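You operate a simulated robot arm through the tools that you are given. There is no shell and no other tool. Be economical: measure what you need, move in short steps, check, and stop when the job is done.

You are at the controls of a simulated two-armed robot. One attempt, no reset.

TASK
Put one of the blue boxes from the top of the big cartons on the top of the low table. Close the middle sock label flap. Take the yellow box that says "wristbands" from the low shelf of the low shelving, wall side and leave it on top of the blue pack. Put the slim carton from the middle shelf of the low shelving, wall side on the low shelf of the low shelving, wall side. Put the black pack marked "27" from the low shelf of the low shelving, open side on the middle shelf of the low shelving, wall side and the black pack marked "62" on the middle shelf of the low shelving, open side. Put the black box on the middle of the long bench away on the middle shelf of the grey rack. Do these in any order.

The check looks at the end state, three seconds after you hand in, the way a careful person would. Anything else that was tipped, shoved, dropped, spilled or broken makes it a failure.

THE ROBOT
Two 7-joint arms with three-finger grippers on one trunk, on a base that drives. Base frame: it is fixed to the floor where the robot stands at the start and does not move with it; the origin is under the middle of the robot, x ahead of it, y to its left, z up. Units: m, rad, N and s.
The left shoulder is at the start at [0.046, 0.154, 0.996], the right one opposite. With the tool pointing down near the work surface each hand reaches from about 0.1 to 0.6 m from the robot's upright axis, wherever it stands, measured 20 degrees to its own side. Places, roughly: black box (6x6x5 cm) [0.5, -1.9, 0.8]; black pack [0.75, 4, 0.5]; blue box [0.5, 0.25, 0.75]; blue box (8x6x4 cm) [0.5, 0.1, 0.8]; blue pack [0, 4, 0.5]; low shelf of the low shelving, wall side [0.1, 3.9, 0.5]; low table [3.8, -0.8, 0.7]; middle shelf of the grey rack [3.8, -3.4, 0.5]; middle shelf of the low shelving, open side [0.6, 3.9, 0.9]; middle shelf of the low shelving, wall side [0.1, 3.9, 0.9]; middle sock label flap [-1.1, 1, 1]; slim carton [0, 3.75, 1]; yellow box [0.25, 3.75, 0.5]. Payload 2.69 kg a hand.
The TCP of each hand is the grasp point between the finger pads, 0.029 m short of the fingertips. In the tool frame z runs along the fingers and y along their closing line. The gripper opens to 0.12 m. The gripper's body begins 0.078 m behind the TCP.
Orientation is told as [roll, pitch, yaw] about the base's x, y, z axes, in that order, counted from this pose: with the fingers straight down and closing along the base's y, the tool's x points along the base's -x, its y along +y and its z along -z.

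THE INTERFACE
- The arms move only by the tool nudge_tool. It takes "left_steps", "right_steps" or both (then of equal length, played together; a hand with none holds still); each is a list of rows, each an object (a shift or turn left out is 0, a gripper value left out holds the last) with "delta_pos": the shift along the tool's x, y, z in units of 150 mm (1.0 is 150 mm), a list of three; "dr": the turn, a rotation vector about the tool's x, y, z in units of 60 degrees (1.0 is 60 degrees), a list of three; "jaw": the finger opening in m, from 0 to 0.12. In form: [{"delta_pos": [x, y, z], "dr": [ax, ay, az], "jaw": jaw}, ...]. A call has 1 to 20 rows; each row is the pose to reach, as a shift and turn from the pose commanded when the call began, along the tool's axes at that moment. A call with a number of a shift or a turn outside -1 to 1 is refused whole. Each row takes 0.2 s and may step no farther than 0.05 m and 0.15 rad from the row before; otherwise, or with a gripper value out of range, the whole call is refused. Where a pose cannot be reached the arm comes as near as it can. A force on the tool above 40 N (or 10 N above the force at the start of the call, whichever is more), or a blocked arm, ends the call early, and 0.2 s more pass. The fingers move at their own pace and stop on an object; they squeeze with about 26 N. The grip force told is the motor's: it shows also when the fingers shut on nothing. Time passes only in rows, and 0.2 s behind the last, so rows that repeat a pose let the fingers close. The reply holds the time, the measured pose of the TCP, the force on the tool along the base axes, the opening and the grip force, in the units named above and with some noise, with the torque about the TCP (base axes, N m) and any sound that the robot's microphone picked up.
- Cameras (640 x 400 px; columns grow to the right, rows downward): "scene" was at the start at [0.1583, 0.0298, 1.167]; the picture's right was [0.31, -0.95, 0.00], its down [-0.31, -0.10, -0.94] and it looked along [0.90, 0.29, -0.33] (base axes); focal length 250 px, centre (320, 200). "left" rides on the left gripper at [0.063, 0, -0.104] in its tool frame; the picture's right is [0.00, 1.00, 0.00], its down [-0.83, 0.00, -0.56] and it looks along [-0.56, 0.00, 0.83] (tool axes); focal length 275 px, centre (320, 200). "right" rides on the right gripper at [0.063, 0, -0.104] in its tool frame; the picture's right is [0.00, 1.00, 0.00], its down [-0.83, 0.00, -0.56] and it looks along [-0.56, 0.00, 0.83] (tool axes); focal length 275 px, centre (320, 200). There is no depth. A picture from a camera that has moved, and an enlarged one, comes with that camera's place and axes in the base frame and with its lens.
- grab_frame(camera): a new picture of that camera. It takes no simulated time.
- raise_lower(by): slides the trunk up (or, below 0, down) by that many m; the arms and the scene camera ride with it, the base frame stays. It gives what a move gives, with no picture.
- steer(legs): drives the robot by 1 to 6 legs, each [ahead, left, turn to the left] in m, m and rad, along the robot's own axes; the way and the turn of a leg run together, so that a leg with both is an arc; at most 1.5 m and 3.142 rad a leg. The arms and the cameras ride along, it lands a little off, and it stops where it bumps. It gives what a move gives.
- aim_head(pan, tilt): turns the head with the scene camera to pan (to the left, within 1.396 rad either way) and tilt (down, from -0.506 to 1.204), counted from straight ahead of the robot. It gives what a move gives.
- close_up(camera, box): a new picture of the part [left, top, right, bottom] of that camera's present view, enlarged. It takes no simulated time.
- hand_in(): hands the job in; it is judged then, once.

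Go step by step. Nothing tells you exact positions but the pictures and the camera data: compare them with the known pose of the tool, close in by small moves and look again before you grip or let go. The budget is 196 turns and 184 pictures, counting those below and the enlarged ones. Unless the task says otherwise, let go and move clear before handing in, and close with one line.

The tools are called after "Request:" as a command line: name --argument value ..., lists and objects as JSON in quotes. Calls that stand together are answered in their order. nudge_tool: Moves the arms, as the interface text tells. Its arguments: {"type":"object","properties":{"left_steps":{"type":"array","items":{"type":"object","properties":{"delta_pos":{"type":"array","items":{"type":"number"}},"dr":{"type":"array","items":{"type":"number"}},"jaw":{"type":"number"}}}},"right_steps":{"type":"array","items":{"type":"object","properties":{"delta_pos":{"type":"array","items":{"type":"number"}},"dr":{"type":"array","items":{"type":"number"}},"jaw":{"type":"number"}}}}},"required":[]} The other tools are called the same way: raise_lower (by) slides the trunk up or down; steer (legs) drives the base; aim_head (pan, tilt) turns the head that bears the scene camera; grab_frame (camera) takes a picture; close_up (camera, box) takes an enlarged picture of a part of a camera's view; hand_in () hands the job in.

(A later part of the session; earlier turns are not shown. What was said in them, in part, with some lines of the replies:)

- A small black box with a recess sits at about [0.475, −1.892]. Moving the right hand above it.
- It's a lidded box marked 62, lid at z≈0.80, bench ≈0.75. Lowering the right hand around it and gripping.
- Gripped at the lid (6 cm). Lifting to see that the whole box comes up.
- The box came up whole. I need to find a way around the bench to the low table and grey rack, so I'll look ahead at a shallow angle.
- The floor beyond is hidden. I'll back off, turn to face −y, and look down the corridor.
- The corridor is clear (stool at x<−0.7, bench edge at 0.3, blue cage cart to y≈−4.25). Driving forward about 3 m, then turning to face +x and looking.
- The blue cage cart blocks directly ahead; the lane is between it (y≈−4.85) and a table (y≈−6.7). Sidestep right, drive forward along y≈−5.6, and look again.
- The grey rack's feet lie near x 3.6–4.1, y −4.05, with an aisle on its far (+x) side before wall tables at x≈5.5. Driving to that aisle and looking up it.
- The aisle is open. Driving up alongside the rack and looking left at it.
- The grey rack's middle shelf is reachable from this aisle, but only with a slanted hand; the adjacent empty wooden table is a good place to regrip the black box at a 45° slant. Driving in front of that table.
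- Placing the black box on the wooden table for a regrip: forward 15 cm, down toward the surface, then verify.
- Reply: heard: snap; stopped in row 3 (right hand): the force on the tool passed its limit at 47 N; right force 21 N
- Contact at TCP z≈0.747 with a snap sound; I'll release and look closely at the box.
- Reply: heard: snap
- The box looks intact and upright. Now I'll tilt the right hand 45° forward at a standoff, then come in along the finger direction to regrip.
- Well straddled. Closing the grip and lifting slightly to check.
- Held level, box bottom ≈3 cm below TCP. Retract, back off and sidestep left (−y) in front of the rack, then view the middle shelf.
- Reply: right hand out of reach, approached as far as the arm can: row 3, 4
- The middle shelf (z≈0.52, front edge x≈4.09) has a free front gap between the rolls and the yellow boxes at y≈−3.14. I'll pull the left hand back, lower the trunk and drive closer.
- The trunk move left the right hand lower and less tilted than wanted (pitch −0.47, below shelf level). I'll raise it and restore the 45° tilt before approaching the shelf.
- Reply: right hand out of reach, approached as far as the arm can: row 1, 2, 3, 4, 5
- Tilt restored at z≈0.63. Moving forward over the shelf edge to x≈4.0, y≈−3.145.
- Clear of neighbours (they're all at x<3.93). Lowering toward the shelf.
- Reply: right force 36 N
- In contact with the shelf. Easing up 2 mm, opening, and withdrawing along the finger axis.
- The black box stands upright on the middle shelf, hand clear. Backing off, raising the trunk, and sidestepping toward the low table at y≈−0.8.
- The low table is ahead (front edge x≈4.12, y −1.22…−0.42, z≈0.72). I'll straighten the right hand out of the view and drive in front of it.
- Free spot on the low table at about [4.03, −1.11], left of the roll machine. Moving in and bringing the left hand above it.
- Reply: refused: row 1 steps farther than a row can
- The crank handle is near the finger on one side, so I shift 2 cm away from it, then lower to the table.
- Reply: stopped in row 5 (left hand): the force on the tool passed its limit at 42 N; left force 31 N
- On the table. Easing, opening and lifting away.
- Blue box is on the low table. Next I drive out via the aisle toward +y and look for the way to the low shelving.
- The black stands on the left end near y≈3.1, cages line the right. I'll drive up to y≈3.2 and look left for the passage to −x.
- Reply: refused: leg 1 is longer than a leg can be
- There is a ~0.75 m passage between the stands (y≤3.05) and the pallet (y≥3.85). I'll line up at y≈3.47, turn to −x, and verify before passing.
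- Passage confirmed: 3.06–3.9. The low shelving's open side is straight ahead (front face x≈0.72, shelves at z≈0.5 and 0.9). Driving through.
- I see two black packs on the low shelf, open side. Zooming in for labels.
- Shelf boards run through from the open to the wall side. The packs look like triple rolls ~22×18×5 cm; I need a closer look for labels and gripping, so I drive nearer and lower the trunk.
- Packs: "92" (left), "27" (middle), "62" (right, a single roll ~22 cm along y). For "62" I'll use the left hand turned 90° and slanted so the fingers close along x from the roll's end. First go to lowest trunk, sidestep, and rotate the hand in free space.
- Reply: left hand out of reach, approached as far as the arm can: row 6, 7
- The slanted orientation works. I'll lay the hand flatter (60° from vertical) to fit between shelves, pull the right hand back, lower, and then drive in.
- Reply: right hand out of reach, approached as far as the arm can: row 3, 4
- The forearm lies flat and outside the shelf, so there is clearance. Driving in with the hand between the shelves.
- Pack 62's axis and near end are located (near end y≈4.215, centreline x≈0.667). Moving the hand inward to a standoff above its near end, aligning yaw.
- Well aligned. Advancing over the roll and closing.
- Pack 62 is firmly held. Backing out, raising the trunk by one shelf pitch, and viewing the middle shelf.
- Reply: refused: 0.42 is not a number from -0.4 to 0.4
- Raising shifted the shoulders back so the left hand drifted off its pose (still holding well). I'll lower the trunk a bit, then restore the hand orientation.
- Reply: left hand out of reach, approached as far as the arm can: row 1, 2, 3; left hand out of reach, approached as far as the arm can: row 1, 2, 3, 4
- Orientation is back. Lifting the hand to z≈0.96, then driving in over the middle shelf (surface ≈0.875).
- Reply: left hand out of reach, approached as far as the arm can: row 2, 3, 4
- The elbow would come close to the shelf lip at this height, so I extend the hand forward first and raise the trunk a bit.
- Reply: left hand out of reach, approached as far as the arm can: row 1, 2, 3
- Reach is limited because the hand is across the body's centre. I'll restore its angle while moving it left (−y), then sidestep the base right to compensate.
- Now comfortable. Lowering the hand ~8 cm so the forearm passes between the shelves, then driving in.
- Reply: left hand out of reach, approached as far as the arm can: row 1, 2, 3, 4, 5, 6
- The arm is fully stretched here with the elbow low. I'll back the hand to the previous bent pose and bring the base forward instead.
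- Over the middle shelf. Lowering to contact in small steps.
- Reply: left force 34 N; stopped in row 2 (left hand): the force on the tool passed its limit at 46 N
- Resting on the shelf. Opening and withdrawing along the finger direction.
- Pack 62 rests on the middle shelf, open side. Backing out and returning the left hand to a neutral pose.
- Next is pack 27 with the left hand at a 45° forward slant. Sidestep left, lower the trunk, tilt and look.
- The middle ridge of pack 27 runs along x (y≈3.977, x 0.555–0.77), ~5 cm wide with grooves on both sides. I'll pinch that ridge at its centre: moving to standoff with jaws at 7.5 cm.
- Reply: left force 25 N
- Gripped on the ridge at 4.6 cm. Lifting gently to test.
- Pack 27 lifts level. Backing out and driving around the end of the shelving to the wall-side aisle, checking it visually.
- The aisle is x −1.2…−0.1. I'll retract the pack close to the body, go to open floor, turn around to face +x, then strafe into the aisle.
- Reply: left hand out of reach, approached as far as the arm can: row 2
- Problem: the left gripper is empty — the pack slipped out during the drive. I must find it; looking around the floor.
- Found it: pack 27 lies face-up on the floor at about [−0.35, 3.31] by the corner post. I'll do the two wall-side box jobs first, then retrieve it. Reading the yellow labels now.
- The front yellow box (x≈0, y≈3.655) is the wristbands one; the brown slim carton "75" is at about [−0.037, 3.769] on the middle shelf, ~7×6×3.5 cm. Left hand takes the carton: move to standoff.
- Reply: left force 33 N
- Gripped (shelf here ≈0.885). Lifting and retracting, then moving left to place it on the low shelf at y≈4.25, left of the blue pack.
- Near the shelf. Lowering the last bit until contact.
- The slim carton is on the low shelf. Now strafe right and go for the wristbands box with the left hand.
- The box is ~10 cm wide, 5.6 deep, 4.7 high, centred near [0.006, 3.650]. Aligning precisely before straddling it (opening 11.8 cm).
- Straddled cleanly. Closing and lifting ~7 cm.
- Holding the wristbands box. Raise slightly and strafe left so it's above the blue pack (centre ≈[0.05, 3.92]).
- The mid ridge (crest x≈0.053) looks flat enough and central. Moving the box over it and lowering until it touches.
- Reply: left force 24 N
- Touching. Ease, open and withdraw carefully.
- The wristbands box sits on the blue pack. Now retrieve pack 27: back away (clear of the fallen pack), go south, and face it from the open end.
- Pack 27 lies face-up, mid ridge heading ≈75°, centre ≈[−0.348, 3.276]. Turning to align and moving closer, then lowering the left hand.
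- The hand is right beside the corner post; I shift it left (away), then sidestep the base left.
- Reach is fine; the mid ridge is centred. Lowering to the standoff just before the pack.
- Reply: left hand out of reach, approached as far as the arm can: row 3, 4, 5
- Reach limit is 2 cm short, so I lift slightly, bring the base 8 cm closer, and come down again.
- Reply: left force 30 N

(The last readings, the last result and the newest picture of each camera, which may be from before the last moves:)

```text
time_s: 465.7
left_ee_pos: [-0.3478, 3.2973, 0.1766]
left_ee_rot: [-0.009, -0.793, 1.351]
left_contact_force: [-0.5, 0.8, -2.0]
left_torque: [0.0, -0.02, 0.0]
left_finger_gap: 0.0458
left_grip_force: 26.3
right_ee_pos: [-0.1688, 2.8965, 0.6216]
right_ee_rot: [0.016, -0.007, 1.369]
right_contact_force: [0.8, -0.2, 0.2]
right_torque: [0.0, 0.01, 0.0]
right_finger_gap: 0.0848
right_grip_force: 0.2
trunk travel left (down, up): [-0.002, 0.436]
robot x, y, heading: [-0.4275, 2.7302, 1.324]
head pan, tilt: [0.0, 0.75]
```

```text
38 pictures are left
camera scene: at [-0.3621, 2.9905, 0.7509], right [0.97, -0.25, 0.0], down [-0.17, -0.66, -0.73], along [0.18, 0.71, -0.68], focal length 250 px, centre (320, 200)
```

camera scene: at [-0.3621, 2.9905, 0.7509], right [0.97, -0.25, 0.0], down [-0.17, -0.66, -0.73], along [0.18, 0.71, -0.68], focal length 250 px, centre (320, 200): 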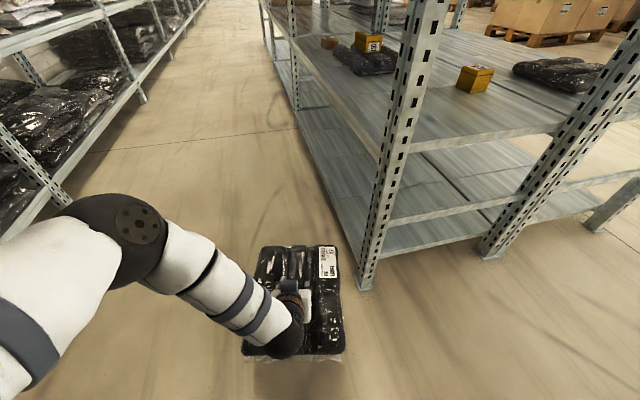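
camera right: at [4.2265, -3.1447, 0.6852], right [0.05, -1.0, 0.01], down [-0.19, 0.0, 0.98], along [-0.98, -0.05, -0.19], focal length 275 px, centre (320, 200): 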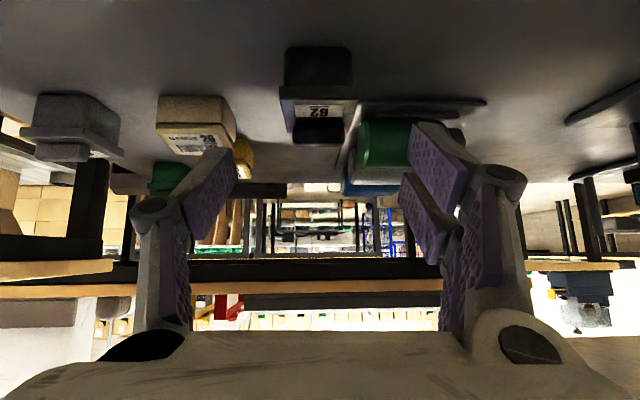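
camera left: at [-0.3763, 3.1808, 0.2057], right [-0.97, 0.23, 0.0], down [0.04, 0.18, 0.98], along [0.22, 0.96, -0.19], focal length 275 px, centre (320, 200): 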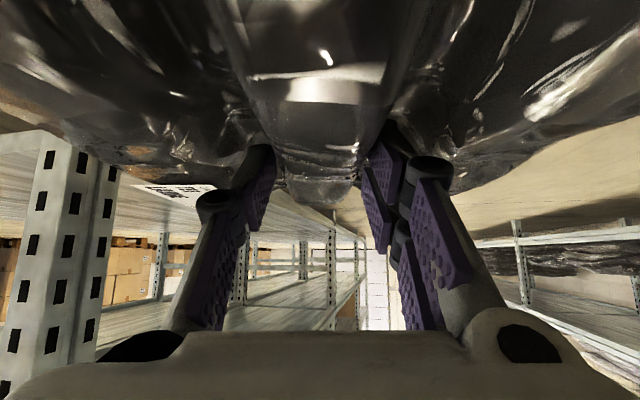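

Pack 27 is held level again. Backing into open floor, then lifting the arm and trunk.

Request:
steer --legs '[[-0.6, 0, 0]]'

Request:
nudge_tool --left_steps '[{"delta_pos": [-0.2, 0, -0.2]}, {"delta_pos": [-0.4, 0, -0.4]}, {"delta_pos": [-0.6, 0, -0.6]}, {"delta_pos": [-0.8, 0, -0.8]}, {"delta_pos": [-1.0, 0, -1.0]}, {"delta_pos": [-1.0, 0, -1.0]}]'

Request:
nudge_tool --left_steps '[{"delta_pos": [-0.2, 0, -0.2]}, {"delta_pos": [-0.4, 0, -0.4]}, {"delta_pos": [-0.6, 0, -0.6]}, {"delta_pos": [-0.8, 0, -0.8]}, {"delta_pos": [-1.0, 0, -1.0]}, {"delta_pos": [-1.0, 0, -1.0]}]'

Request:
raise_lower --by 0.36

```text
time_s: 469.0
left_ee_pos: [-0.4946, 2.727, 0.1752]
left_ee_rot: [-0.009, -0.793, 1.358]
left_contact_force: [0.4, 0.0, -0.9]
left_torque: [-0.02, -0.01, -0.03]
left_finger_gap: 0.0458
left_grip_force: 26.2
right_ee_pos: [-0.3129, 2.3264, 0.6206]
right_ee_rot: [0.017, -0.008, 1.376]
right_contact_force: [-0.6, 0.3, 0.3]
right_torque: [0.03, 0.01, 0.03]
right_finger_gap: 0.0847
right_grip_force: 0.1
trunk travel left (down, up): [-0.002, 0.436]
robot x, y, heading: [-0.568, 2.163, 1.332]
head pan, tilt: [0.0, 0.75]
```

```text
time_s: 470.4
left_ee_pos: [-0.496, 2.7245, 0.3899]
left_ee_rot: [-0.009, -0.794, 1.356]
left_contact_force: [0.0, -0.1, -1.9]
left_torque: [-0.02, -0.02, 0.01]
left_finger_gap: 0.0455
left_grip_force: 26.3
right_ee_pos: [-0.3121, 2.328, 0.6216]
right_ee_rot: [0.015, -0.006, 1.376]
right_contact_force: [-1.0, 0.9, -0.2]
right_torque: [0.02, 0.0, 0.0]
right_finger_gap: 0.0848
right_grip_force: 0.2
trunk travel left (down, up): [-0.002, 0.436]
robot x, y, heading: [-0.5708, 2.1597, 1.33]
head pan, tilt: [0.0, 0.75]
```

```text
time_s: 471.8
left_ee_pos: [-0.4991, 2.7239, 0.5991]
left_ee_rot: [-0.007, -0.792, 1.355]
left_contact_force: [0.2, 0.2, -1.9]
left_torque: [-0.03, 0.01, -0.02]
left_finger_gap: 0.0456
left_grip_force: 25.5
right_ee_pos: [-0.3124, 2.328, 0.6217]
right_ee_rot: [0.016, -0.007, 1.376]
right_contact_force: [-0.5, 0.3, 0.2]
right_torque: [0.01, -0.03, 0.02]
right_finger_gap: 0.0847
right_grip_force: 0.0
trunk travel left (down, up): [-0.002, 0.436]
robot x, y, heading: [-0.5696, 2.1604, 1.331]
head pan, tilt: [0.0, 0.75]
```

```text
time_s: 475.3
left_ee_pos: [-0.4979, 2.7238, 0.9615]
left_ee_rot: [-0.01, -0.792, 1.357]
left_contact_force: [0.3, 0.5, -1.9]
left_torque: [0.0, -0.01, -0.01]
left_finger_gap: 0.0455
left_grip_force: 25.9
right_ee_pos: [-0.3122, 2.3275, 0.9816]
right_ee_rot: [0.015, -0.006, 1.376]
right_contact_force: [-0.1, 0.4, -0.6]
right_torque: [0.0, -0.01, 0.02]
right_finger_gap: 0.0849
right_grip_force: 0.0
trunk travel left (down, up): [-0.362, 0.076]
robot x, y, heading: [-0.5691, 2.1586, 1.326]
head pan, tilt: [0.0, 0.75]
```

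Holding well. Retract and raise slightly, turn to heading ≈1.0 rad so the pack stays far from the posts, and move up the aisle in checked stages.

Request:
nudge_tool --left_steps '[{"delta_pos": [0.05, 0, -0.22]}, {"delta_pos": [0.2, 0, -0.42]}, {"delta_pos": [0.38, 0, -0.6]}, {"delta_pos": [0.55, 0, -0.77]}, {"delta_pos": [0.55, 0, -0.77]}]'

Request:
steer --legs '[[0, 0, -0.326], [0.36, 0.36, 0]]'

Request:
aim_head --pan -0.3 --tilt 0.6

Request:
grab_frame --camera "scene"

```text
time_s: 476.5
left_ee_pos: [-0.5284, 2.5864, 0.9816]
left_ee_rot: [-0.008, -0.795, 1.357]
left_contact_force: [-0.1, 0.5, -2.4]
left_torque: [-0.01, 0.01, 0.0]
left_finger_gap: 0.0454
left_grip_force: 26.0
right_ee_pos: [-0.3127, 2.328, 0.9821]
right_ee_rot: [0.015, -0.007, 1.376]
right_contact_force: [0.3, -0.1, 0.0]
right_torque: [0.03, -0.01, 0.01]
right_finger_gap: 0.0849
right_grip_force: 0.1
trunk travel left (down, up): [-0.362, 0.076]
robot x, y, heading: [-0.5708, 2.1589, 1.324]
head pan, tilt: [0.0, 0.75]
```

```text
time_s: 480.9
left_ee_pos: [-0.5159, 3.0488, 0.982]
left_ee_rot: [-0.008, -0.793, 1.038]
left_contact_force: [-0.7, -0.3, -1.4]
left_torque: [-0.04, -0.01, 0.0]
left_finger_gap: 0.0455
left_grip_force: 26.2
right_ee_pos: [-0.3915, 2.7343, 0.9825]
right_ee_rot: [0.014, -0.008, 1.058]
right_contact_force: [1.3, -0.6, 0.2]
right_torque: [-0.01, 0.01, -0.03]
right_finger_gap: 0.0852
right_grip_force: 0.1
trunk travel left (down, up): [-0.362, 0.076]
robot x, y, heading: [-0.6869, 2.6568, 1.015]
head pan, tilt: [0.0, 0.75]
```

```text
time_s: 481.7
left_ee_pos: [-0.5158, 3.0462, 0.9819]
left_ee_rot: [-0.008, -0.794, 1.037]
left_contact_force: [-0.6, -0.1, -2.6]
left_torque: [0.01, 0.01, 0.01]
left_finger_gap: 0.0457
left_grip_force: 26.1
right_ee_pos: [-0.3914, 2.7351, 0.9825]
right_ee_rot: [0.016, -0.008, 1.059]
right_contact_force: [-0.8, 0.6, 0.8]
right_torque: [-0.01, 0.03, 0.03]
right_finger_gap: 0.0848
right_grip_force: 0.1
trunk travel left (down, up): [-0.362, 0.076]
robot x, y, heading: [-0.6888, 2.6556, 1.009]
head pan, tilt: [-0.3, 0.6]
```

```text
37 pictures are left
camera scene: at [-0.5843, 2.7753, 1.139], right [0.65, -0.76, 0.0], down [-0.43, -0.37, -0.82], along [0.63, 0.54, -0.57], focal length 250 px, centre (320, 200)
```

scene: 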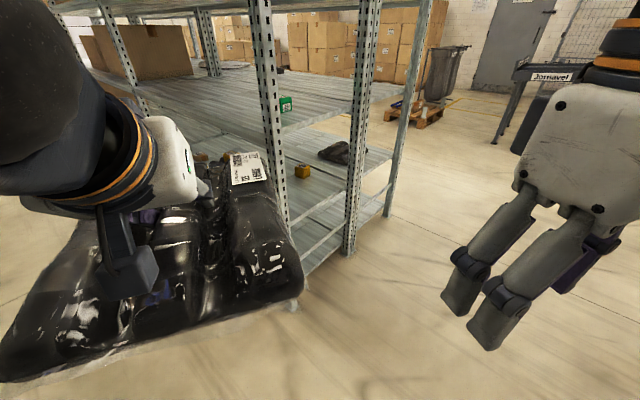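

Request:
steer --legs '[[0.547, 0.345, 0]]'

Request:
steer --legs '[[0.37, 0.235, 0]]'

```text
time_s: 485.3
left_ee_pos: [-0.5128, 3.6868, 0.9815]
left_ee_rot: [-0.008, -0.794, 1.03]
left_contact_force: [1.1, -0.3, -1.3]
left_torque: [0.0, 0.0, -0.02]
left_finger_gap: 0.0458
left_grip_force: 26.0
right_ee_pos: [-0.3928, 3.3719, 0.9823]
right_ee_rot: [0.016, -0.007, 1.046]
right_contact_force: [-0.3, 1.0, 0.2]
right_torque: [0.01, -0.05, 0.03]
right_finger_gap: 0.0848
right_grip_force: 0.1
trunk travel left (down, up): [-0.362, 0.076]
robot x, y, heading: [-0.6911, 3.2956, 1.0]
head pan, tilt: [-0.3, 0.6]
```

```text
time_s: 488.0
left_ee_pos: [-0.5119, 4.1291, 0.9817]
left_ee_rot: [-0.007, -0.792, 1.029]
left_contact_force: [0.4, 0.3, -1.2]
left_torque: [-0.05, 0.02, 0.0]
left_finger_gap: 0.0456
left_grip_force: 25.9
right_ee_pos: [-0.3895, 3.8136, 0.9807]
right_ee_rot: [0.015, -0.008, 1.047]
right_contact_force: [0.0, -0.2, 0.2]
right_torque: [-0.04, 0.0, -0.01]
right_finger_gap: 0.085
right_grip_force: 0.1
trunk travel left (down, up): [-0.362, 0.076]
robot x, y, heading: [-0.687, 3.7373, 1.002]
head pan, tilt: [-0.3, 0.6]
```

Still holding. Turning right to face the shelf, then aligning at y≈3.93.

Request:
steer --legs '[[0, 0.0, -1.0], [0, 0.13, 0]]'

Request:
aim_head --pan 0.0 --tilt 0.45

Request:
grab_frame --camera "scene"

```text
time_s: 492.1
left_ee_pos: [-0.2671, 3.9343, 0.981]
left_ee_rot: [-0.01, -0.793, 0.042]
left_contact_force: [-0.6, 0.3, -1.6]
left_torque: [-0.02, 0.06, 0.0]
left_finger_gap: 0.0453
left_grip_force: 26.1
right_ee_pos: [-0.4632, 3.6592, 0.982]
right_ee_rot: [0.017, -0.007, 0.061]
right_contact_force: [-0.4, -0.1, -0.7]
right_torque: [0.01, 0.04, -0.03]
right_finger_gap: 0.0851
right_grip_force: 0.1
trunk travel left (down, up): [-0.362, 0.076]
robot x, y, heading: [-0.6891, 3.8674, 0.017]
head pan, tilt: [-0.3, 0.6]
```

```text
time_s: 492.9
left_ee_pos: [-0.2682, 3.9327, 0.9812]
left_ee_rot: [-0.007, -0.793, 0.04]
left_contact_force: [-0.7, -0.5, -1.7]
left_torque: [0.0, 0.0, -0.04]
left_finger_gap: 0.0454
left_grip_force: 26.0
right_ee_pos: [-0.4646, 3.6611, 0.9825]
right_ee_rot: [0.016, -0.007, 0.061]
right_contact_force: [0.2, -0.2, -0.3]
right_torque: [0.02, 0.0, 0.01]
right_finger_gap: 0.0852
right_grip_force: 0.0
trunk travel left (down, up): [-0.362, 0.076]
robot x, y, heading: [-0.6933, 3.8706, 0.014]
head pan, tilt: [0.0, 0.45]
```

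```text
36 pictures are left
camera scene: at [-0.5276, 3.87, 1.1525], right [0.01, -1.0, 0.0], down [-0.44, -0.01, -0.9], along [0.9, 0.01, -0.44], focal length 250 px, centre (320, 200)
```

scene: 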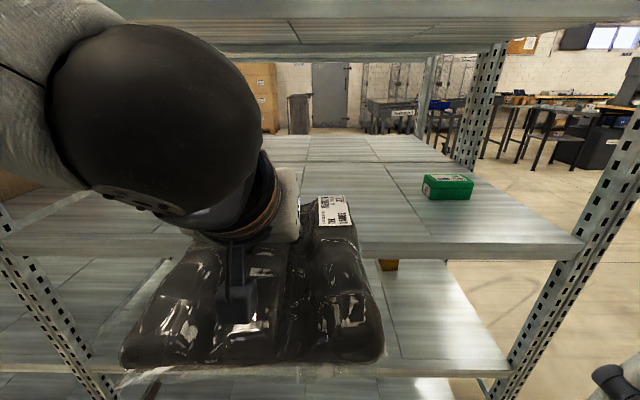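

Request:
steer --legs '[[0.11, 0, 0]]'

Request:
nudge_tool --left_steps '[{"delta_pos": [-0.13, 0, 0.17]}, {"delta_pos": [-0.26, 0, 0.34]}, {"delta_pos": [-0.39, 0, 0.51]}, {"delta_pos": [-0.52, 0, 0.68]}, {"delta_pos": [-0.64, 0, 0.845]}, {"delta_pos": [-0.64, 0, 0.845]}]'

Request:
grab_frame --camera "scene"

```text
time_s: 494.1
left_ee_pos: [-0.1579, 3.9355, 0.982]
left_ee_rot: [-0.007, -0.794, 0.039]
left_contact_force: [0.0, -0.4, -2.3]
left_torque: [0.04, 0.04, 0.0]
left_finger_gap: 0.0458
left_grip_force: 26.1
right_ee_pos: [-0.3544, 3.6607, 0.9819]
right_ee_rot: [0.015, -0.007, 0.06]
right_contact_force: [0.3, -0.2, -0.5]
right_torque: [0.01, 0.03, -0.02]
right_finger_gap: 0.0848
right_grip_force: 0.1
trunk travel left (down, up): [-0.362, 0.076]
robot x, y, heading: [-0.5831, 3.8726, 0.013]
head pan, tilt: [0.0, 0.45]
```

```text
time_s: 495.5
left_ee_pos: [-0.0005, 3.9383, 0.9638]
left_ee_rot: [-0.007, -0.794, 0.04]
left_contact_force: [-0.5, -0.4, -1.7]
left_torque: [0.04, -0.03, 0.01]
left_finger_gap: 0.0455
left_grip_force: 25.9
right_ee_pos: [-0.3544, 3.6612, 0.9824]
right_ee_rot: [0.016, -0.007, 0.058]
right_contact_force: [0.2, -1.2, -1.0]
right_torque: [-0.02, 0.01, 0.0]
right_finger_gap: 0.0851
right_grip_force: 0.0
trunk travel left (down, up): [-0.362, 0.076]
robot x, y, heading: [-0.5792, 3.8713, 0.011]
head pan, tilt: [0.0, 0.45]
```

```text
35 pictures are left
camera scene: at [-0.4187, 3.8715, 1.1526], right [0.01, -1.0, 0.0], down [-0.44, -0.01, -0.9], along [0.9, 0.01, -0.44], focal length 250 px, centre (320, 200)
```

scene: 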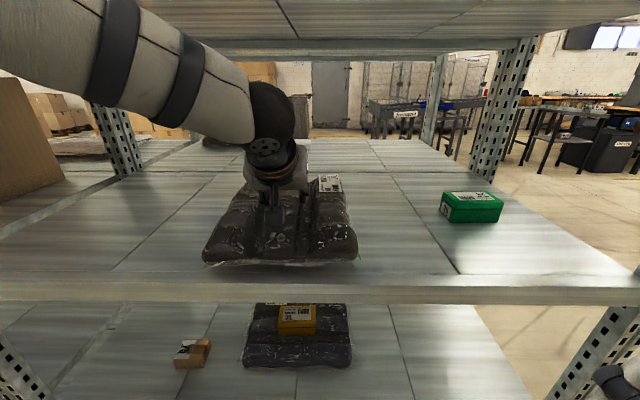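

Positioned inside the lip. Lowering until it touches.

Request:
nudge_tool --left_steps '[{"delta_pos": [0.03, 0, 0.05]}, {"delta_pos": [0.05, 0, 0.08]}, {"delta_pos": [0.07, 0, 0.1]}, {"delta_pos": [0.085, 0, 0.115]}, {"delta_pos": [0.1, 0, 0.13]}, {"delta_pos": [0.1, 0, 0.13]}]'

Request:
close_up --camera "scene" --box '[180, 160, 380, 300]'

```text
time_s: 496.9
left_ee_pos: [0.0037, 3.9403, 0.937]
left_ee_rot: [-0.007, -0.796, 0.04]
left_contact_force: [-0.3, -1.2, -1.5]
left_torque: [-0.03, -0.01, 0.01]
left_finger_gap: 0.0458
left_grip_force: 25.9
right_ee_pos: [-0.3545, 3.6617, 0.9816]
right_ee_rot: [0.015, -0.006, 0.062]
right_contact_force: [-0.2, 0.2, -0.2]
right_torque: [0.03, -0.03, -0.01]
right_finger_gap: 0.0848
right_grip_force: 0.1
trunk travel left (down, up): [-0.362, 0.076]
robot x, y, heading: [-0.5787, 3.8669, 0.014]
head pan, tilt: [0.0, 0.45]
```

```text
2.86 times, centred on (280, 230) of scene
camera zoom: at [-0.4186, 3.8714, 1.1526], right [0.01, -1.0, 0.0], down [-0.44, -0.01, -0.9], along [0.9, 0.01, -0.44], focal length 714 px, centre (434, 114)
```

zoom: 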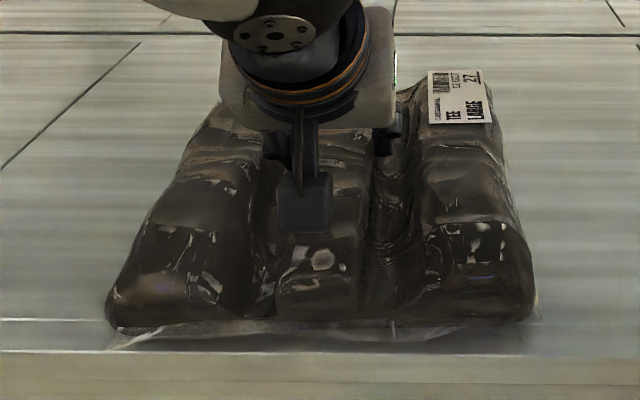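

Request:
nudge_tool --left_steps '[{"delta_pos": [-0.06, 0, 0.06]}, {"delta_pos": [-0.09, 0, 0.1]}, {"delta_pos": [-0.07, 0, 0.12]}, {"delta_pos": [-0.055, 0, 0.135]}, {"delta_pos": [-0.04, 0, 0.15]}, {"delta_pos": [-0.04, 0, 0.15]}]'

```text
time_s: 498.3
left_ee_pos: [0.0225, 3.9411, 0.9322]
left_ee_rot: [-0.008, -0.806, 0.04]
left_contact_force: [4.9, 1.6, 40.1]
left_torque: [0.88, -0.44, -0.37]
left_finger_gap: 0.0457
left_grip_force: 25.8
right_ee_pos: [-0.3562, 3.6616, 0.9831]
right_ee_rot: [0.016, -0.011, 0.058]
right_contact_force: [0.0, 0.2, 0.1]
right_torque: [0.01, 0.02, 0.0]
right_finger_gap: 0.085
right_grip_force: 0.1
trunk travel left (down, up): [-0.362, 0.076]
robot x, y, heading: [-0.5803, 3.8707, 0.011]
head pan, tilt: [0.0, 0.45]
```

Resting on the shelf. Easing, opening to 7.5 cm (within grooves) and withdrawing along the finger axis.

Request:
nudge_tool --left_steps '[{"delta_pos": [-0.025, 0, -0.025]}, {"delta_pos": [-0.03, 0, -0.03], "jaw": 0.075}, {"delta_pos": [-0.03, 0, -0.03], "jaw": 0.075}, {"delta_pos": [-0.1, 0, -0.15], "jaw": 0.075}, {"delta_pos": [-0.12, 0, -0.4], "jaw": 0.075}, {"delta_pos": [-0.1, 0, -0.7], "jaw": 0.075}, {"delta_pos": [0.1, 0, -0.9], "jaw": 0.075}]'

Request:
grab_frame --camera "scene"

```text
time_s: 499.9
left_ee_pos: [-0.0846, 3.9394, 1.0105]
left_ee_rot: [-0.007, -0.791, 0.042]
left_contact_force: [-0.7, -0.7, 0.1]
left_torque: [-0.03, 0.0, 0.01]
left_finger_gap: 0.0751
left_grip_force: 0.1
right_ee_pos: [-0.3547, 3.6605, 0.9814]
right_ee_rot: [0.015, -0.009, 0.061]
right_contact_force: [-0.1, 0.7, -0.1]
right_torque: [0.04, 0.0, 0.0]
right_finger_gap: 0.085
right_grip_force: 0.0
trunk travel left (down, up): [-0.362, 0.076]
robot x, y, heading: [-0.5834, 3.8701, 0.015]
head pan, tilt: [0.0, 0.45]
```

```text
33 pictures are left
camera scene: at [-0.419, 3.8715, 1.1526], right [0.01, -1.0, 0.0], down [-0.43, -0.01, -0.9], along [0.9, 0.01, -0.43], focal length 250 px, centre (320, 200)
```

scene: 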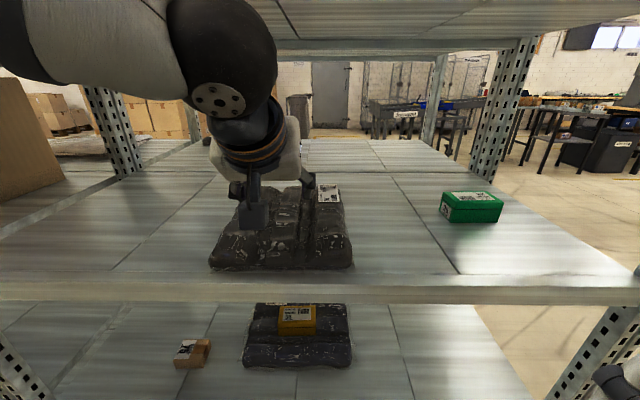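

Pack 27 is on the middle shelf, wall side. Now the sock label flap: retract the arm, drive south and face the wall rack at y≈1.

Request:
steer --legs '[[-0.15, 0, 0]]'

Request:
nudge_tool --left_steps '[{"delta_pos": [0.1, 0, -0.1], "dr": [0, 0.13, 0]}, {"delta_pos": [0.2, 0, -0.2], "dr": [0, 0.26, 0]}, {"delta_pos": [0.2, 0, -0.3], "dr": [0, 0.39, 0]}, {"delta_pos": [0.2, 0, -0.4], "dr": [0, 0.52, 0]}, {"delta_pos": [0.2, 0, -0.5], "dr": [0, 0.65, 0]}, {"delta_pos": [0.2, 0, -0.5], "dr": [0, 0.75, 0]}]'

Request:
steer --legs '[[0, -1.2, 0], [0, -1.2, 0], [0.38, 0, 0], [0, 0, 1.57], [0, 0, 1.55]]'

Request:
aim_head --pan 0.4 --tilt 0.3

Request:
grab_frame --camera "scene"

```text
time_s: 501.3
left_ee_pos: [-0.2349, 3.9359, 1.0112]
left_ee_rot: [-0.007, -0.793, 0.039]
left_contact_force: [-0.5, 0.1, 0.0]
left_torque: [0.04, -0.01, -0.02]
left_finger_gap: 0.075
left_grip_force: 0.0
right_ee_pos: [-0.5066, 3.6589, 0.9827]
right_ee_rot: [0.013, -0.009, 0.057]
right_contact_force: [-0.5, -0.2, -0.5]
right_torque: [-0.05, -0.04, 0.03]
right_finger_gap: 0.0848
right_grip_force: 0.1
trunk travel left (down, up): [-0.362, 0.076]
robot x, y, heading: [-0.7348, 3.865, 0.008]
head pan, tilt: [0.0, 0.45]
```

```text
time_s: 502.7
left_ee_pos: [-0.3104, 3.933, 1.0418]
left_ee_rot: [-0.006, -0.005, 0.03]
left_contact_force: [0.0, -0.5, 0.0]
left_torque: [0.03, 0.01, 0.06]
left_finger_gap: 0.075
left_grip_force: 0.2
right_ee_pos: [-0.5063, 3.6589, 0.9815]
right_ee_rot: [0.016, -0.005, 0.058]
right_contact_force: [0.0, 0.1, 0.0]
right_torque: [0.01, -0.02, -0.02]
right_finger_gap: 0.0849
right_grip_force: 0.1
trunk travel left (down, up): [-0.362, 0.076]
robot x, y, heading: [-0.734, 3.8663, 0.011]
head pan, tilt: [0.0, 0.45]
```

```text
time_s: 530.7
left_ee_pos: [-0.747, 1.4197, 1.0423]
left_ee_rot: [-0.005, -0.01, -3.063]
left_contact_force: [-0.4, 0.5, -0.3]
left_torque: [-0.01, 0.01, -0.04]
left_finger_gap: 0.0753
left_grip_force: 0.0
right_ee_pos: [-0.5633, 1.7026, 0.9818]
right_ee_rot: [0.016, -0.006, -3.038]
right_contact_force: [0.4, 0.2, 1.0]
right_torque: [-0.01, 0.0, -0.04]
right_finger_gap: 0.085
right_grip_force: 0.0
trunk travel left (down, up): [-0.362, 0.076]
robot x, y, heading: [-0.3253, 1.5039, -3.086]
head pan, tilt: [0.0, 0.45]
```

```text
time_s: 531.6
left_ee_pos: [-0.7461, 1.4175, 1.0412]
left_ee_rot: [-0.004, -0.008, -3.063]
left_contact_force: [-0.3, -0.1, 0.4]
left_torque: [-0.02, -0.01, -0.01]
left_finger_gap: 0.0753
left_grip_force: 0.0
right_ee_pos: [-0.5624, 1.7019, 0.9814]
right_ee_rot: [0.016, -0.006, -3.038]
right_contact_force: [0.0, 0.0, 0.0]
right_torque: [0.02, -0.01, 0.0]
right_finger_gap: 0.085
right_grip_force: 0.0
trunk travel left (down, up): [-0.362, 0.076]
robot x, y, heading: [-0.3269, 1.506, -3.09]
head pan, tilt: [0.4, 0.3]
```

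```text
32 pictures are left
camera scene: at [-0.4823, 1.4606, 1.1665], right [-0.44, 0.9, 0.0], down [0.27, 0.13, -0.96], along [-0.86, -0.42, -0.3], focal length 250 px, centre (320, 200)
```

scene: 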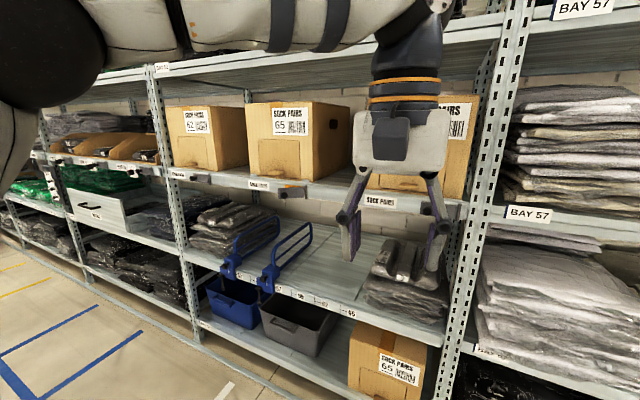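

Request:
close_up --camera "scene" --box '[150, 150, 480, 230]'

Request:
close_up --camera "scene" --box '[235, 160, 325, 215]'

```text
1.94 times, centred on (315, 190) of scene
camera zoom: at [-0.4823, 1.4606, 1.1665], right [-0.44, 0.9, 0.0], down [0.27, 0.13, -0.96], along [-0.86, -0.42, -0.3], focal length 485 px, centre (330, 219)
```

zoom: 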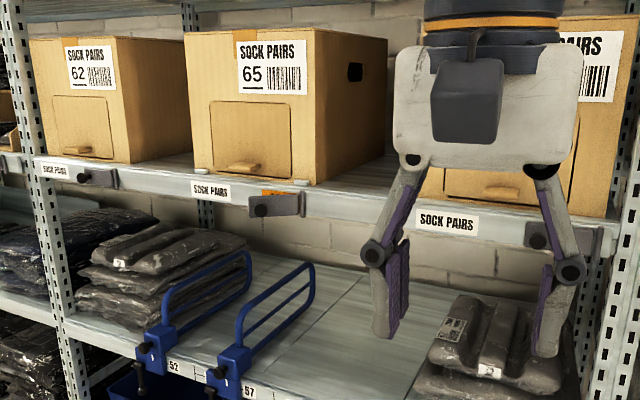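

```text
7.11 times, centred on (280, 188) of scene
camera zoom: at [-0.4823, 1.4606, 1.1665], right [-0.44, 0.9, 0.0], down [0.27, 0.13, -0.96], along [-0.86, -0.42, -0.3], focal length 1778 px, centre (604, 289)
```

zoom: 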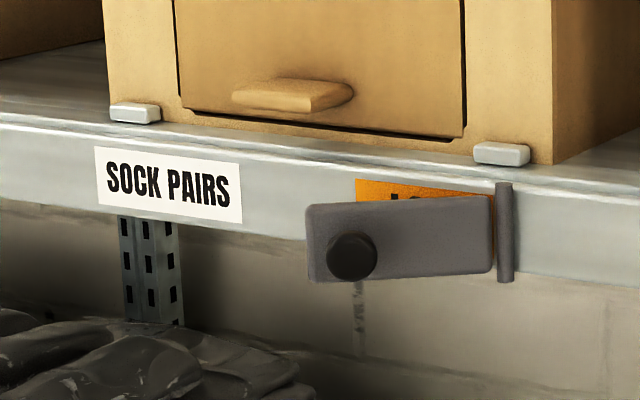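

The middle flap is ajar: hinge at y≈1.09, knob end at y≈1.035, z≈0.945, hanging on the shelf lip. I'll close the jaws, tilt the hand forward and push the knob end flat. First align.

Request:
steer --legs '[[0, 0.33, -0.05]]'

Request:
nudge_tool --left_steps '[{"jaw": 0, "dr": [0, -0.13, 0]}, {"jaw": 0, "dr": [0, -0.26, 0]}, {"jaw": 0, "dr": [0, -0.39, 0]}, {"jaw": 0, "dr": [0, -0.52, 0]}, {"jaw": 0, "dr": [0, -0.65, 0]}, {"jaw": 0, "dr": [0, -0.78, 0]}, {"jaw": 0, "dr": [0, -0.91, 0]}, {"jaw": 0, "dr": [0, -1.0, 0]}, {"jaw": 0, "dr": [0, -1.0, 0]}]'

Request:
grab_frame --camera "left"

Request:
aim_head --pan 0.15 --tilt 0.3

Request:
grab_frame --camera "scene"

```text
time_s: 534.7
left_ee_pos: [-0.7386, 1.1117, 1.0419]
left_ee_rot: [-0.005, -0.008, -3.111]
left_contact_force: [0.4, -0.7, -0.1]
left_torque: [-0.01, 0.02, 0.01]
left_finger_gap: 0.0749
left_grip_force: 0.0
right_ee_pos: [-0.5413, 1.3847, 0.9813]
right_ee_rot: [0.016, -0.008, -3.084]
right_contact_force: [0.0, 0.5, 1.0]
right_torque: [-0.02, -0.01, 0.01]
right_finger_gap: 0.0851
right_grip_force: 0.1
trunk travel left (down, up): [-0.362, 0.076]
robot x, y, heading: [-0.3179, 1.1746, -3.134]
head pan, tilt: [0.4, 0.3]
```

```text
time_s: 536.7
left_ee_pos: [-0.7403, 1.1115, 1.0409]
left_ee_rot: [-0.011, -1.058, -3.099]
left_contact_force: [-0.6, 0.2, -0.7]
left_torque: [0.0, 0.0, 0.0]
left_finger_gap: 0.0001
left_grip_force: 25.9
right_ee_pos: [-0.5427, 1.3866, 0.9814]
right_ee_rot: [0.016, -0.007, -3.087]
right_contact_force: [0.3, -1.0, -0.7]
right_torque: [0.02, 0.02, -0.02]
right_finger_gap: 0.0849
right_grip_force: 0.1
trunk travel left (down, up): [-0.362, 0.076]
robot x, y, heading: [-0.3174, 1.1783, -3.134]
head pan, tilt: [0.4, 0.3]
```

```text
29 pictures are left
camera left: at [-0.6192, 1.1146, 1.0397], right [0.03, -1.0, 0.0], down [0.08, 0.0, 1.0], along [-1.0, -0.03, 0.08], focal length 275 px, centre (320, 200)
```

left: 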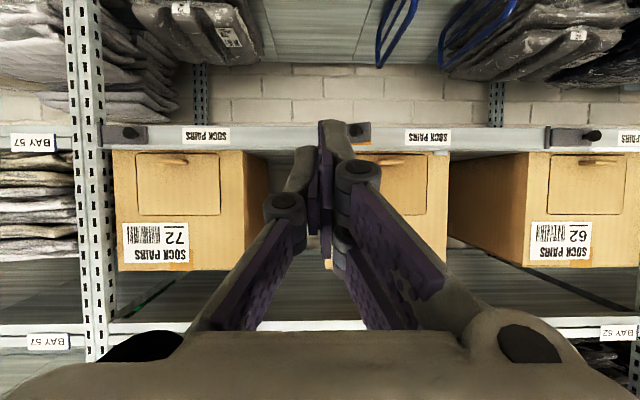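

```text
time_s: 537.4
left_ee_pos: [-0.7388, 1.1118, 1.0419]
left_ee_rot: [-0.01, -1.057, -3.101]
left_contact_force: [0.1, 0.7, 0.7]
left_torque: [0.0, 0.01, -0.01]
left_finger_gap: 0.0001
left_grip_force: 26.0
right_ee_pos: [-0.5424, 1.3857, 0.9816]
right_ee_rot: [0.016, -0.006, -3.083]
right_contact_force: [0.2, -0.8, 0.5]
right_torque: [-0.03, -0.02, 0.03]
right_finger_gap: 0.0851
right_grip_force: 0.0
trunk travel left (down, up): [-0.362, 0.076]
robot x, y, heading: [-0.3168, 1.1757, -3.135]
head pan, tilt: [0.15, 0.3]
```

```text
28 pictures are left
camera scene: at [-0.4799, 1.1631, 1.1665], right [-0.16, 0.99, 0.0], down [0.29, 0.05, -0.96], along [-0.94, -0.15, -0.3], focal length 250 px, centre (320, 200)
```

scene: 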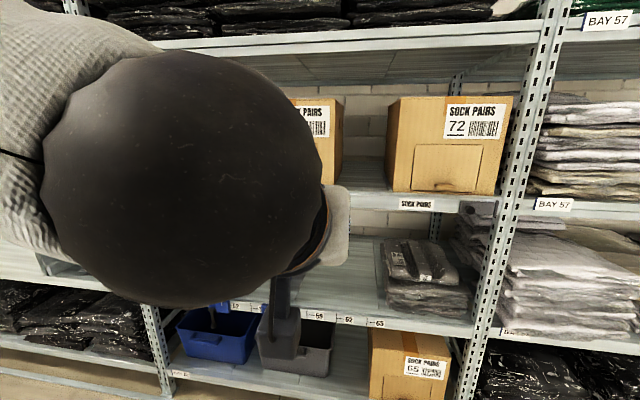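

The knob is at about y 1.038, z 0.95. Moving base 12 cm closer and the closed fingertips in front of the knob.

Request:
steer --legs '[[0.12, 0, 0]]'

Request:
nudge_tool --left_steps '[{"delta_pos": [0.03, 0.12, 0.2]}, {"delta_pos": [0.07, 0.24, 0.4]}, {"delta_pos": [0.1, 0.36, 0.6]}, {"delta_pos": [0.14, 0.47, 0.8]}, {"delta_pos": [0.14, 0.47, 0.8]}]'

Request:
aim_head --pan -0.25 --tilt 0.25

Request:
grab_frame --camera "scene"

Request:
grab_frame --camera "left"

```text
time_s: 538.7
left_ee_pos: [-0.8611, 1.1103, 1.0418]
left_ee_rot: [-0.012, -1.054, -3.103]
left_contact_force: [0.6, 0.1, -0.4]
left_torque: [0.01, -0.01, 0.01]
left_finger_gap: 0.0002
left_grip_force: 26.4
right_ee_pos: [-0.6628, 1.3852, 0.9819]
right_ee_rot: [0.016, -0.006, -3.086]
right_contact_force: [-0.7, -0.1, -0.3]
right_torque: [-0.02, 0.0, -0.03]
right_finger_gap: 0.0851
right_grip_force: 0.1
trunk travel left (down, up): [-0.362, 0.076]
robot x, y, heading: [-0.4356, 1.1775, -3.134]
head pan, tilt: [0.15, 0.3]
```

```text
time_s: 539.9
left_ee_pos: [-0.9519, 1.0375, 0.9629]
left_ee_rot: [-0.011, -1.056, -3.102]
left_contact_force: [-0.3, 0.4, -0.5]
left_torque: [-0.01, 0.02, 0.03]
left_finger_gap: 0.0001
left_grip_force: 26.0
right_ee_pos: [-0.6634, 1.3851, 0.9822]
right_ee_rot: [0.015, -0.008, -3.086]
right_contact_force: [0.0, 0.2, -0.3]
right_torque: [-0.01, -0.01, 0.0]
right_finger_gap: 0.0853
right_grip_force: 0.1
trunk travel left (down, up): [-0.362, 0.076]
robot x, y, heading: [-0.4373, 1.1783, -3.135]
head pan, tilt: [0.15, 0.3]
```

```text
time_s: 540.8
left_ee_pos: [-0.9513, 1.0371, 0.9633]
left_ee_rot: [-0.009, -1.055, -3.1]
left_contact_force: [-0.7, 0.2, 0.3]
left_torque: [-0.04, 0.01, -0.03]
left_finger_gap: 0.0
left_grip_force: 25.8
right_ee_pos: [-0.665, 1.3858, 0.9818]
right_ee_rot: [0.016, -0.006, -3.087]
right_contact_force: [-0.3, 0.2, 0.3]
right_torque: [-0.02, 0.0, 0.01]
right_finger_gap: 0.0849
right_grip_force: 0.1
trunk travel left (down, up): [-0.362, 0.076]
robot x, y, heading: [-0.4387, 1.176, -3.135]
head pan, tilt: [-0.25, 0.25]
```

```text
27 pictures are left
camera scene: at [-0.5993, 1.1991, 1.1712], right [0.24, 0.97, 0.0], down [0.24, -0.06, -0.97], along [-0.94, 0.23, -0.25], focal length 250 px, centre (320, 200)
```

scene: 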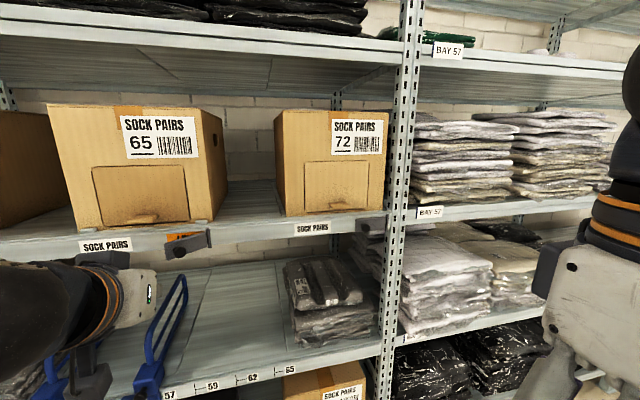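

```text
26 pictures are left
camera left: at [-0.8311, 1.0402, 0.9608], right [0.03, -1.0, 0.0], down [0.07, 0.0, 1.0], along [-1.0, -0.03, 0.07], focal length 275 px, centre (320, 200)
```

left: 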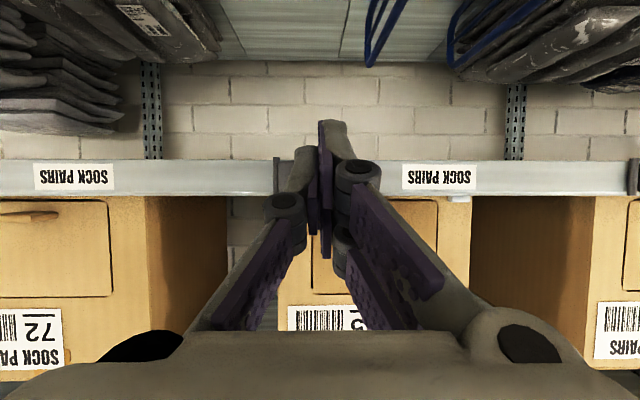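

Fingertips are in line with the knob. Pushing forward slowly in stages.

Request:
nudge_tool --left_steps '[{"delta_pos": [-0.08, 0, 0.145]}, {"delta_pos": [-0.16, 0, 0.29]}, {"delta_pos": [-0.24, 0, 0.43]}, {"delta_pos": [-0.3, 0, 0.53]}, {"delta_pos": [-0.3, 0, 0.53]}]'

Request:
close_up --camera "scene" --box '[70, 200, 250, 310]'

```text
time_s: 542.0
left_ee_pos: [-1.0444, 1.0356, 0.9655]
left_ee_rot: [-0.01, -1.056, -3.102]
left_contact_force: [0.1, 0.1, 0.4]
left_torque: [-0.01, -0.01, -0.01]
left_finger_gap: 0.0
left_grip_force: 25.5
right_ee_pos: [-0.6622, 1.3851, 0.9815]
right_ee_rot: [0.015, -0.008, -3.086]
right_contact_force: [-0.2, 0.1, 0.2]
right_torque: [0.0, 0.02, -0.02]
right_finger_gap: 0.085
right_grip_force: 0.0
trunk travel left (down, up): [-0.362, 0.076]
robot x, y, heading: [-0.436, 1.1781, -3.133]
head pan, tilt: [-0.25, 0.25]
```

```text
3.56 times, centred on (160, 255) of scene
camera zoom: at [-0.5992, 1.1991, 1.1713], right [0.24, 0.97, 0.0], down [0.24, -0.06, -0.97], along [-0.94, 0.23, -0.25], focal length 889 px, centre (889, 4)
```

zoom: 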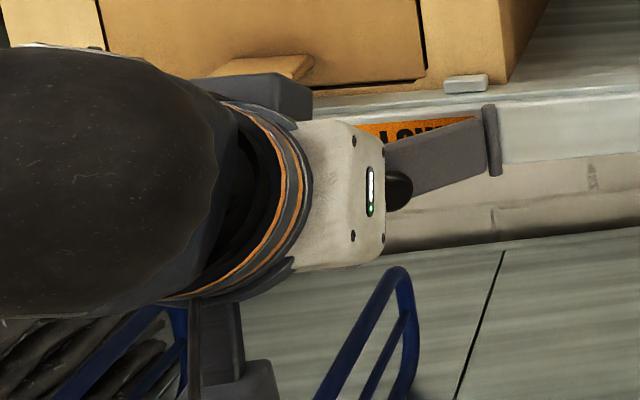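

Request:
nudge_tool --left_steps '[{"delta_pos": [-0.03, -0.02, 0.058]}, {"delta_pos": [-0.065, -0.03, 0.116]}, {"delta_pos": [-0.1, -0.03, 0.175]}, {"delta_pos": [-0.13, -0.03, 0.23]}, {"delta_pos": [-0.13, -0.03, 0.23]}]'

Request:
close_up --camera "scene" --box '[70, 200, 250, 310]'

```text
time_s: 543.1
left_ee_pos: [-1.0832, 1.0384, 0.9639]
left_ee_rot: [-0.01, -1.056, -3.104]
left_contact_force: [-0.2, 0.6, -0.5]
left_torque: [-0.02, 0.0, -0.03]
left_finger_gap: 0.0
left_grip_force: 26.3
right_ee_pos: [-0.6642, 1.3852, 0.9808]
right_ee_rot: [0.016, -0.007, -3.084]
right_contact_force: [0.3, 0.5, 0.3]
right_torque: [0.05, -0.06, 0.01]
right_finger_gap: 0.085
right_grip_force: 0.0
trunk travel left (down, up): [-0.362, 0.076]
robot x, y, heading: [-0.4363, 1.179, -3.134]
head pan, tilt: [-0.25, 0.25]
```

```text
3.56 times, centred on (160, 255) of scene
camera zoom: at [-0.5995, 1.1994, 1.1712], right [0.24, 0.97, 0.0], down [0.24, -0.06, -0.97], along [-0.94, 0.23, -0.25], focal length 889 px, centre (889, 4)
```

zoom: 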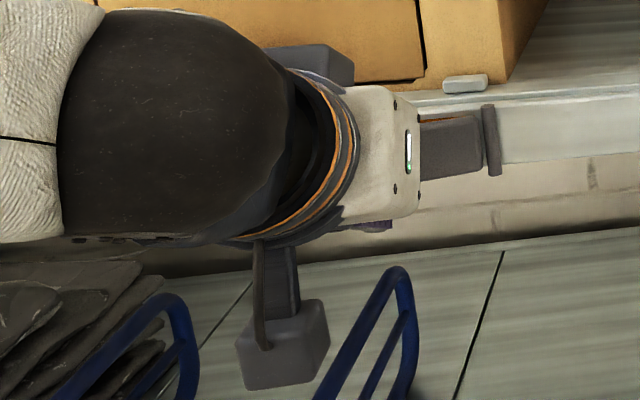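

The flap is turning in with almost no resistance. Continuing until it meets the lip.

Request:
nudge_tool --left_steps '[{"delta_pos": [-0.02, 0, 0.04]}, {"delta_pos": [-0.04, 0, 0.075]}, {"delta_pos": [-0.06, 0, 0.11]}, {"delta_pos": [-0.075, 0, 0.135]}, {"delta_pos": [-0.075, 0, 0.135]}]'

Request:
close_up --camera "scene" --box '[70, 200, 250, 310]'

```text
time_s: 544.4
left_ee_pos: [-1.1065, 1.0372, 0.9625]
left_ee_rot: [-0.009, -1.056, -3.102]
left_contact_force: [0.0, -0.5, 0.0]
left_torque: [-0.03, -0.01, -0.01]
left_finger_gap: 0.0
left_grip_force: 26.6
right_ee_pos: [-0.6644, 1.385, 0.9819]
right_ee_rot: [0.016, -0.008, -3.086]
right_contact_force: [0.2, 0.6, -0.1]
right_torque: [-0.01, -0.01, 0.01]
right_finger_gap: 0.0849
right_grip_force: 0.0
trunk travel left (down, up): [-0.362, 0.076]
robot x, y, heading: [-0.4381, 1.1764, -3.132]
head pan, tilt: [-0.25, 0.25]
```

```text
3.56 times, centred on (160, 255) of scene
camera zoom: at [-0.5992, 1.1991, 1.1712], right [0.24, 0.97, 0.0], down [0.24, -0.06, -0.97], along [-0.94, 0.23, -0.25], focal length 889 px, centre (889, 4)
```

zoom: 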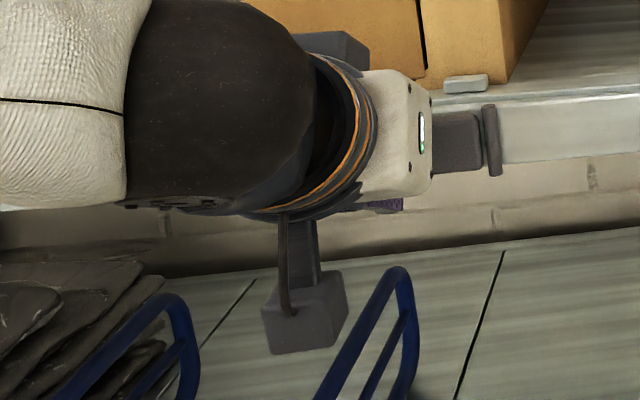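

Request:
nudge_tool --left_steps '[{"delta_pos": [-0.015, 0, 0.03]}, {"delta_pos": [-0.03, 0, 0.058]}, {"delta_pos": [-0.045, 0, 0.085]}, {"delta_pos": [-0.06, 0, 0.11]}, {"delta_pos": [-0.06, 0, 0.11]}]'

```text
time_s: 545.2
left_ee_pos: [-1.1137, 1.0368, 0.9639]
left_ee_rot: [-0.012, -1.052, -3.101]
left_contact_force: [28.2, -2.6, 5.4]
left_torque: [-0.05, 0.36, 0.14]
left_finger_gap: 0.0
left_grip_force: 25.7
right_ee_pos: [-0.66, 1.3841, 0.9832]
right_ee_rot: [0.016, -0.013, -3.084]
right_contact_force: [-0.7, 0.2, 1.3]
right_torque: [-0.03, -0.01, 0.03]
right_finger_gap: 0.085
right_grip_force: 0.1
trunk travel left (down, up): [-0.362, 0.076]
robot x, y, heading: [-0.4352, 1.1767, -3.13]
head pan, tilt: [-0.25, 0.25]
stopped in row 4 (left hand): the force on the tool passed its limit at 44 N (the readings are from after the stop); the commanded pose is now the measured one
```

Firm contact — the flap is against its stop. Withdrawing and checking it.

Request:
nudge_tool --left_steps '[{"delta_pos": [0.1, 0, -0.17]}, {"delta_pos": [0.2, 0, -0.36]}, {"delta_pos": [0.3, 0, -0.55]}, {"delta_pos": [0.4, 0, -0.75]}, {"delta_pos": [0.5, 0, -0.95]}]'

Request:
steer --legs '[[-0.2, -0.15, 0]]'

Request:
aim_head --pan 0.15 --tilt 0.25

Request:
grab_frame --camera "scene"

Request:
grab_frame --camera "left"

```text
time_s: 546.4
left_ee_pos: [-0.9581, 1.0418, 0.9687]
left_ee_rot: [-0.009, -1.049, -3.103]
left_contact_force: [-0.5, -0.9, 0.6]
left_torque: [0.0, 0.02, -0.01]
left_finger_gap: 0.0001
left_grip_force: 26.2
right_ee_pos: [-0.663, 1.3848, 0.9821]
right_ee_rot: [0.017, -0.01, -3.086]
right_contact_force: [0.2, -0.6, 0.5]
right_torque: [0.02, 0.0, 0.0]
right_finger_gap: 0.085
right_grip_force: 0.0
trunk travel left (down, up): [-0.362, 0.076]
robot x, y, heading: [-0.4401, 1.1772, -3.135]
head pan, tilt: [-0.25, 0.25]
```

```text
time_s: 548.2
left_ee_pos: [-0.7616, 1.1918, 0.9676]
left_ee_rot: [-0.012, -1.048, -3.105]
left_contact_force: [0.5, 0.0, -0.7]
left_torque: [-0.03, 0.0, 0.03]
left_finger_gap: 0.0002
left_grip_force: 25.9
right_ee_pos: [-0.4649, 1.5357, 0.9825]
right_ee_rot: [0.017, -0.009, -3.086]
right_contact_force: [0.4, -0.2, -0.1]
right_torque: [-0.02, 0.05, -0.03]
right_finger_gap: 0.085
right_grip_force: 0.0
trunk travel left (down, up): [-0.362, 0.076]
robot x, y, heading: [-0.2412, 1.3267, -3.135]
head pan, tilt: [-0.25, 0.25]
```

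```text
time_s: 549.1
left_ee_pos: [-0.7617, 1.1925, 0.9683]
left_ee_rot: [-0.011, -1.049, -3.103]
left_contact_force: [0.3, -0.5, -0.6]
left_torque: [0.0, 0.03, -0.01]
left_finger_gap: 0.0
left_grip_force: 26.1
right_ee_pos: [-0.467, 1.5371, 0.9823]
right_ee_rot: [0.016, -0.008, -3.087]
right_contact_force: [0.6, 0.5, -0.2]
right_torque: [-0.01, -0.01, -0.02]
right_finger_gap: 0.085
right_grip_force: 0.1
trunk travel left (down, up): [-0.362, 0.076]
robot x, y, heading: [-0.2402, 1.3278, -3.134]
head pan, tilt: [0.15, 0.25]
```

```text
22 pictures are left
camera scene: at [-0.4042, 1.3129, 1.1712], right [-0.16, 0.99, 0.0], down [0.24, 0.04, -0.97], along [-0.96, -0.15, -0.25], focal length 250 px, centre (320, 200)
```

scene: 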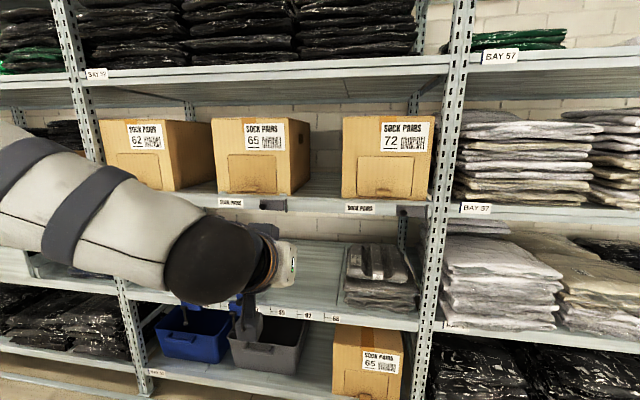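

```text
21 pictures are left
camera left: at [-0.6423, 1.1948, 0.9664], right [0.03, -1.0, 0.0], down [0.07, 0.0, 1.0], along [-1.0, -0.03, 0.07], focal length 275 px, centre (320, 200)
```

left: 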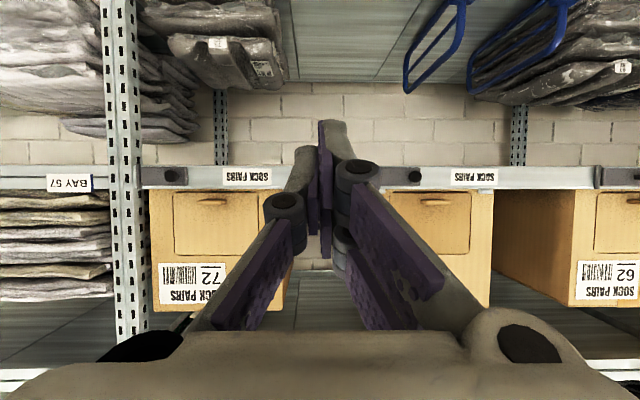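

Request:
close_up --camera "scene" --box '[200, 185, 320, 225]'

Request:
close_up --camera "scene" --box '[340, 190, 460, 230]'

```text
5.33 times, centred on (260, 205) of scene
camera zoom: at [-0.4042, 1.3129, 1.1712], right [-0.16, 0.99, 0.0], down [0.24, 0.04, -0.97], along [-0.96, -0.15, -0.25], focal length 1333 px, centre (640, 173)
```

zoom: 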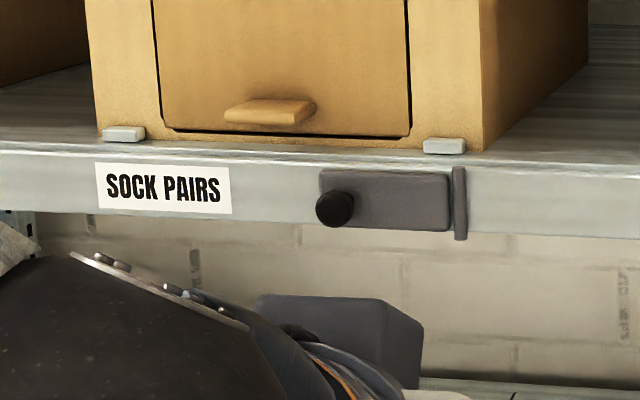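

```text
5.33 times, centred on (400, 210) of scene
camera zoom: at [-0.4042, 1.3129, 1.1712], right [-0.16, 0.99, 0.0], down [0.24, 0.04, -0.97], along [-0.96, -0.15, -0.25], focal length 1333 px, centre (-107, 147)
```

zoom: 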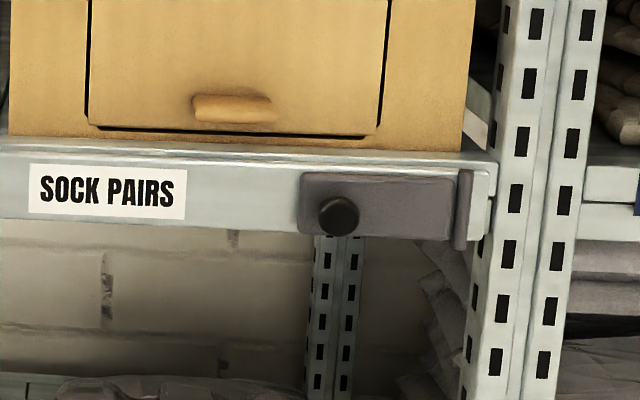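

The middle flap is flush like its neighbours and both hands are empty and clear, so I'm handing the job in.

Request:
hand_in

```text
The job is handed in.
```

All the items are placed and the middle sock flap is shut, but pack "27" fell to the floor once on the way and I picked it up again, and the black box made a snap sound when I set it down to regrip it, though it looked intact.
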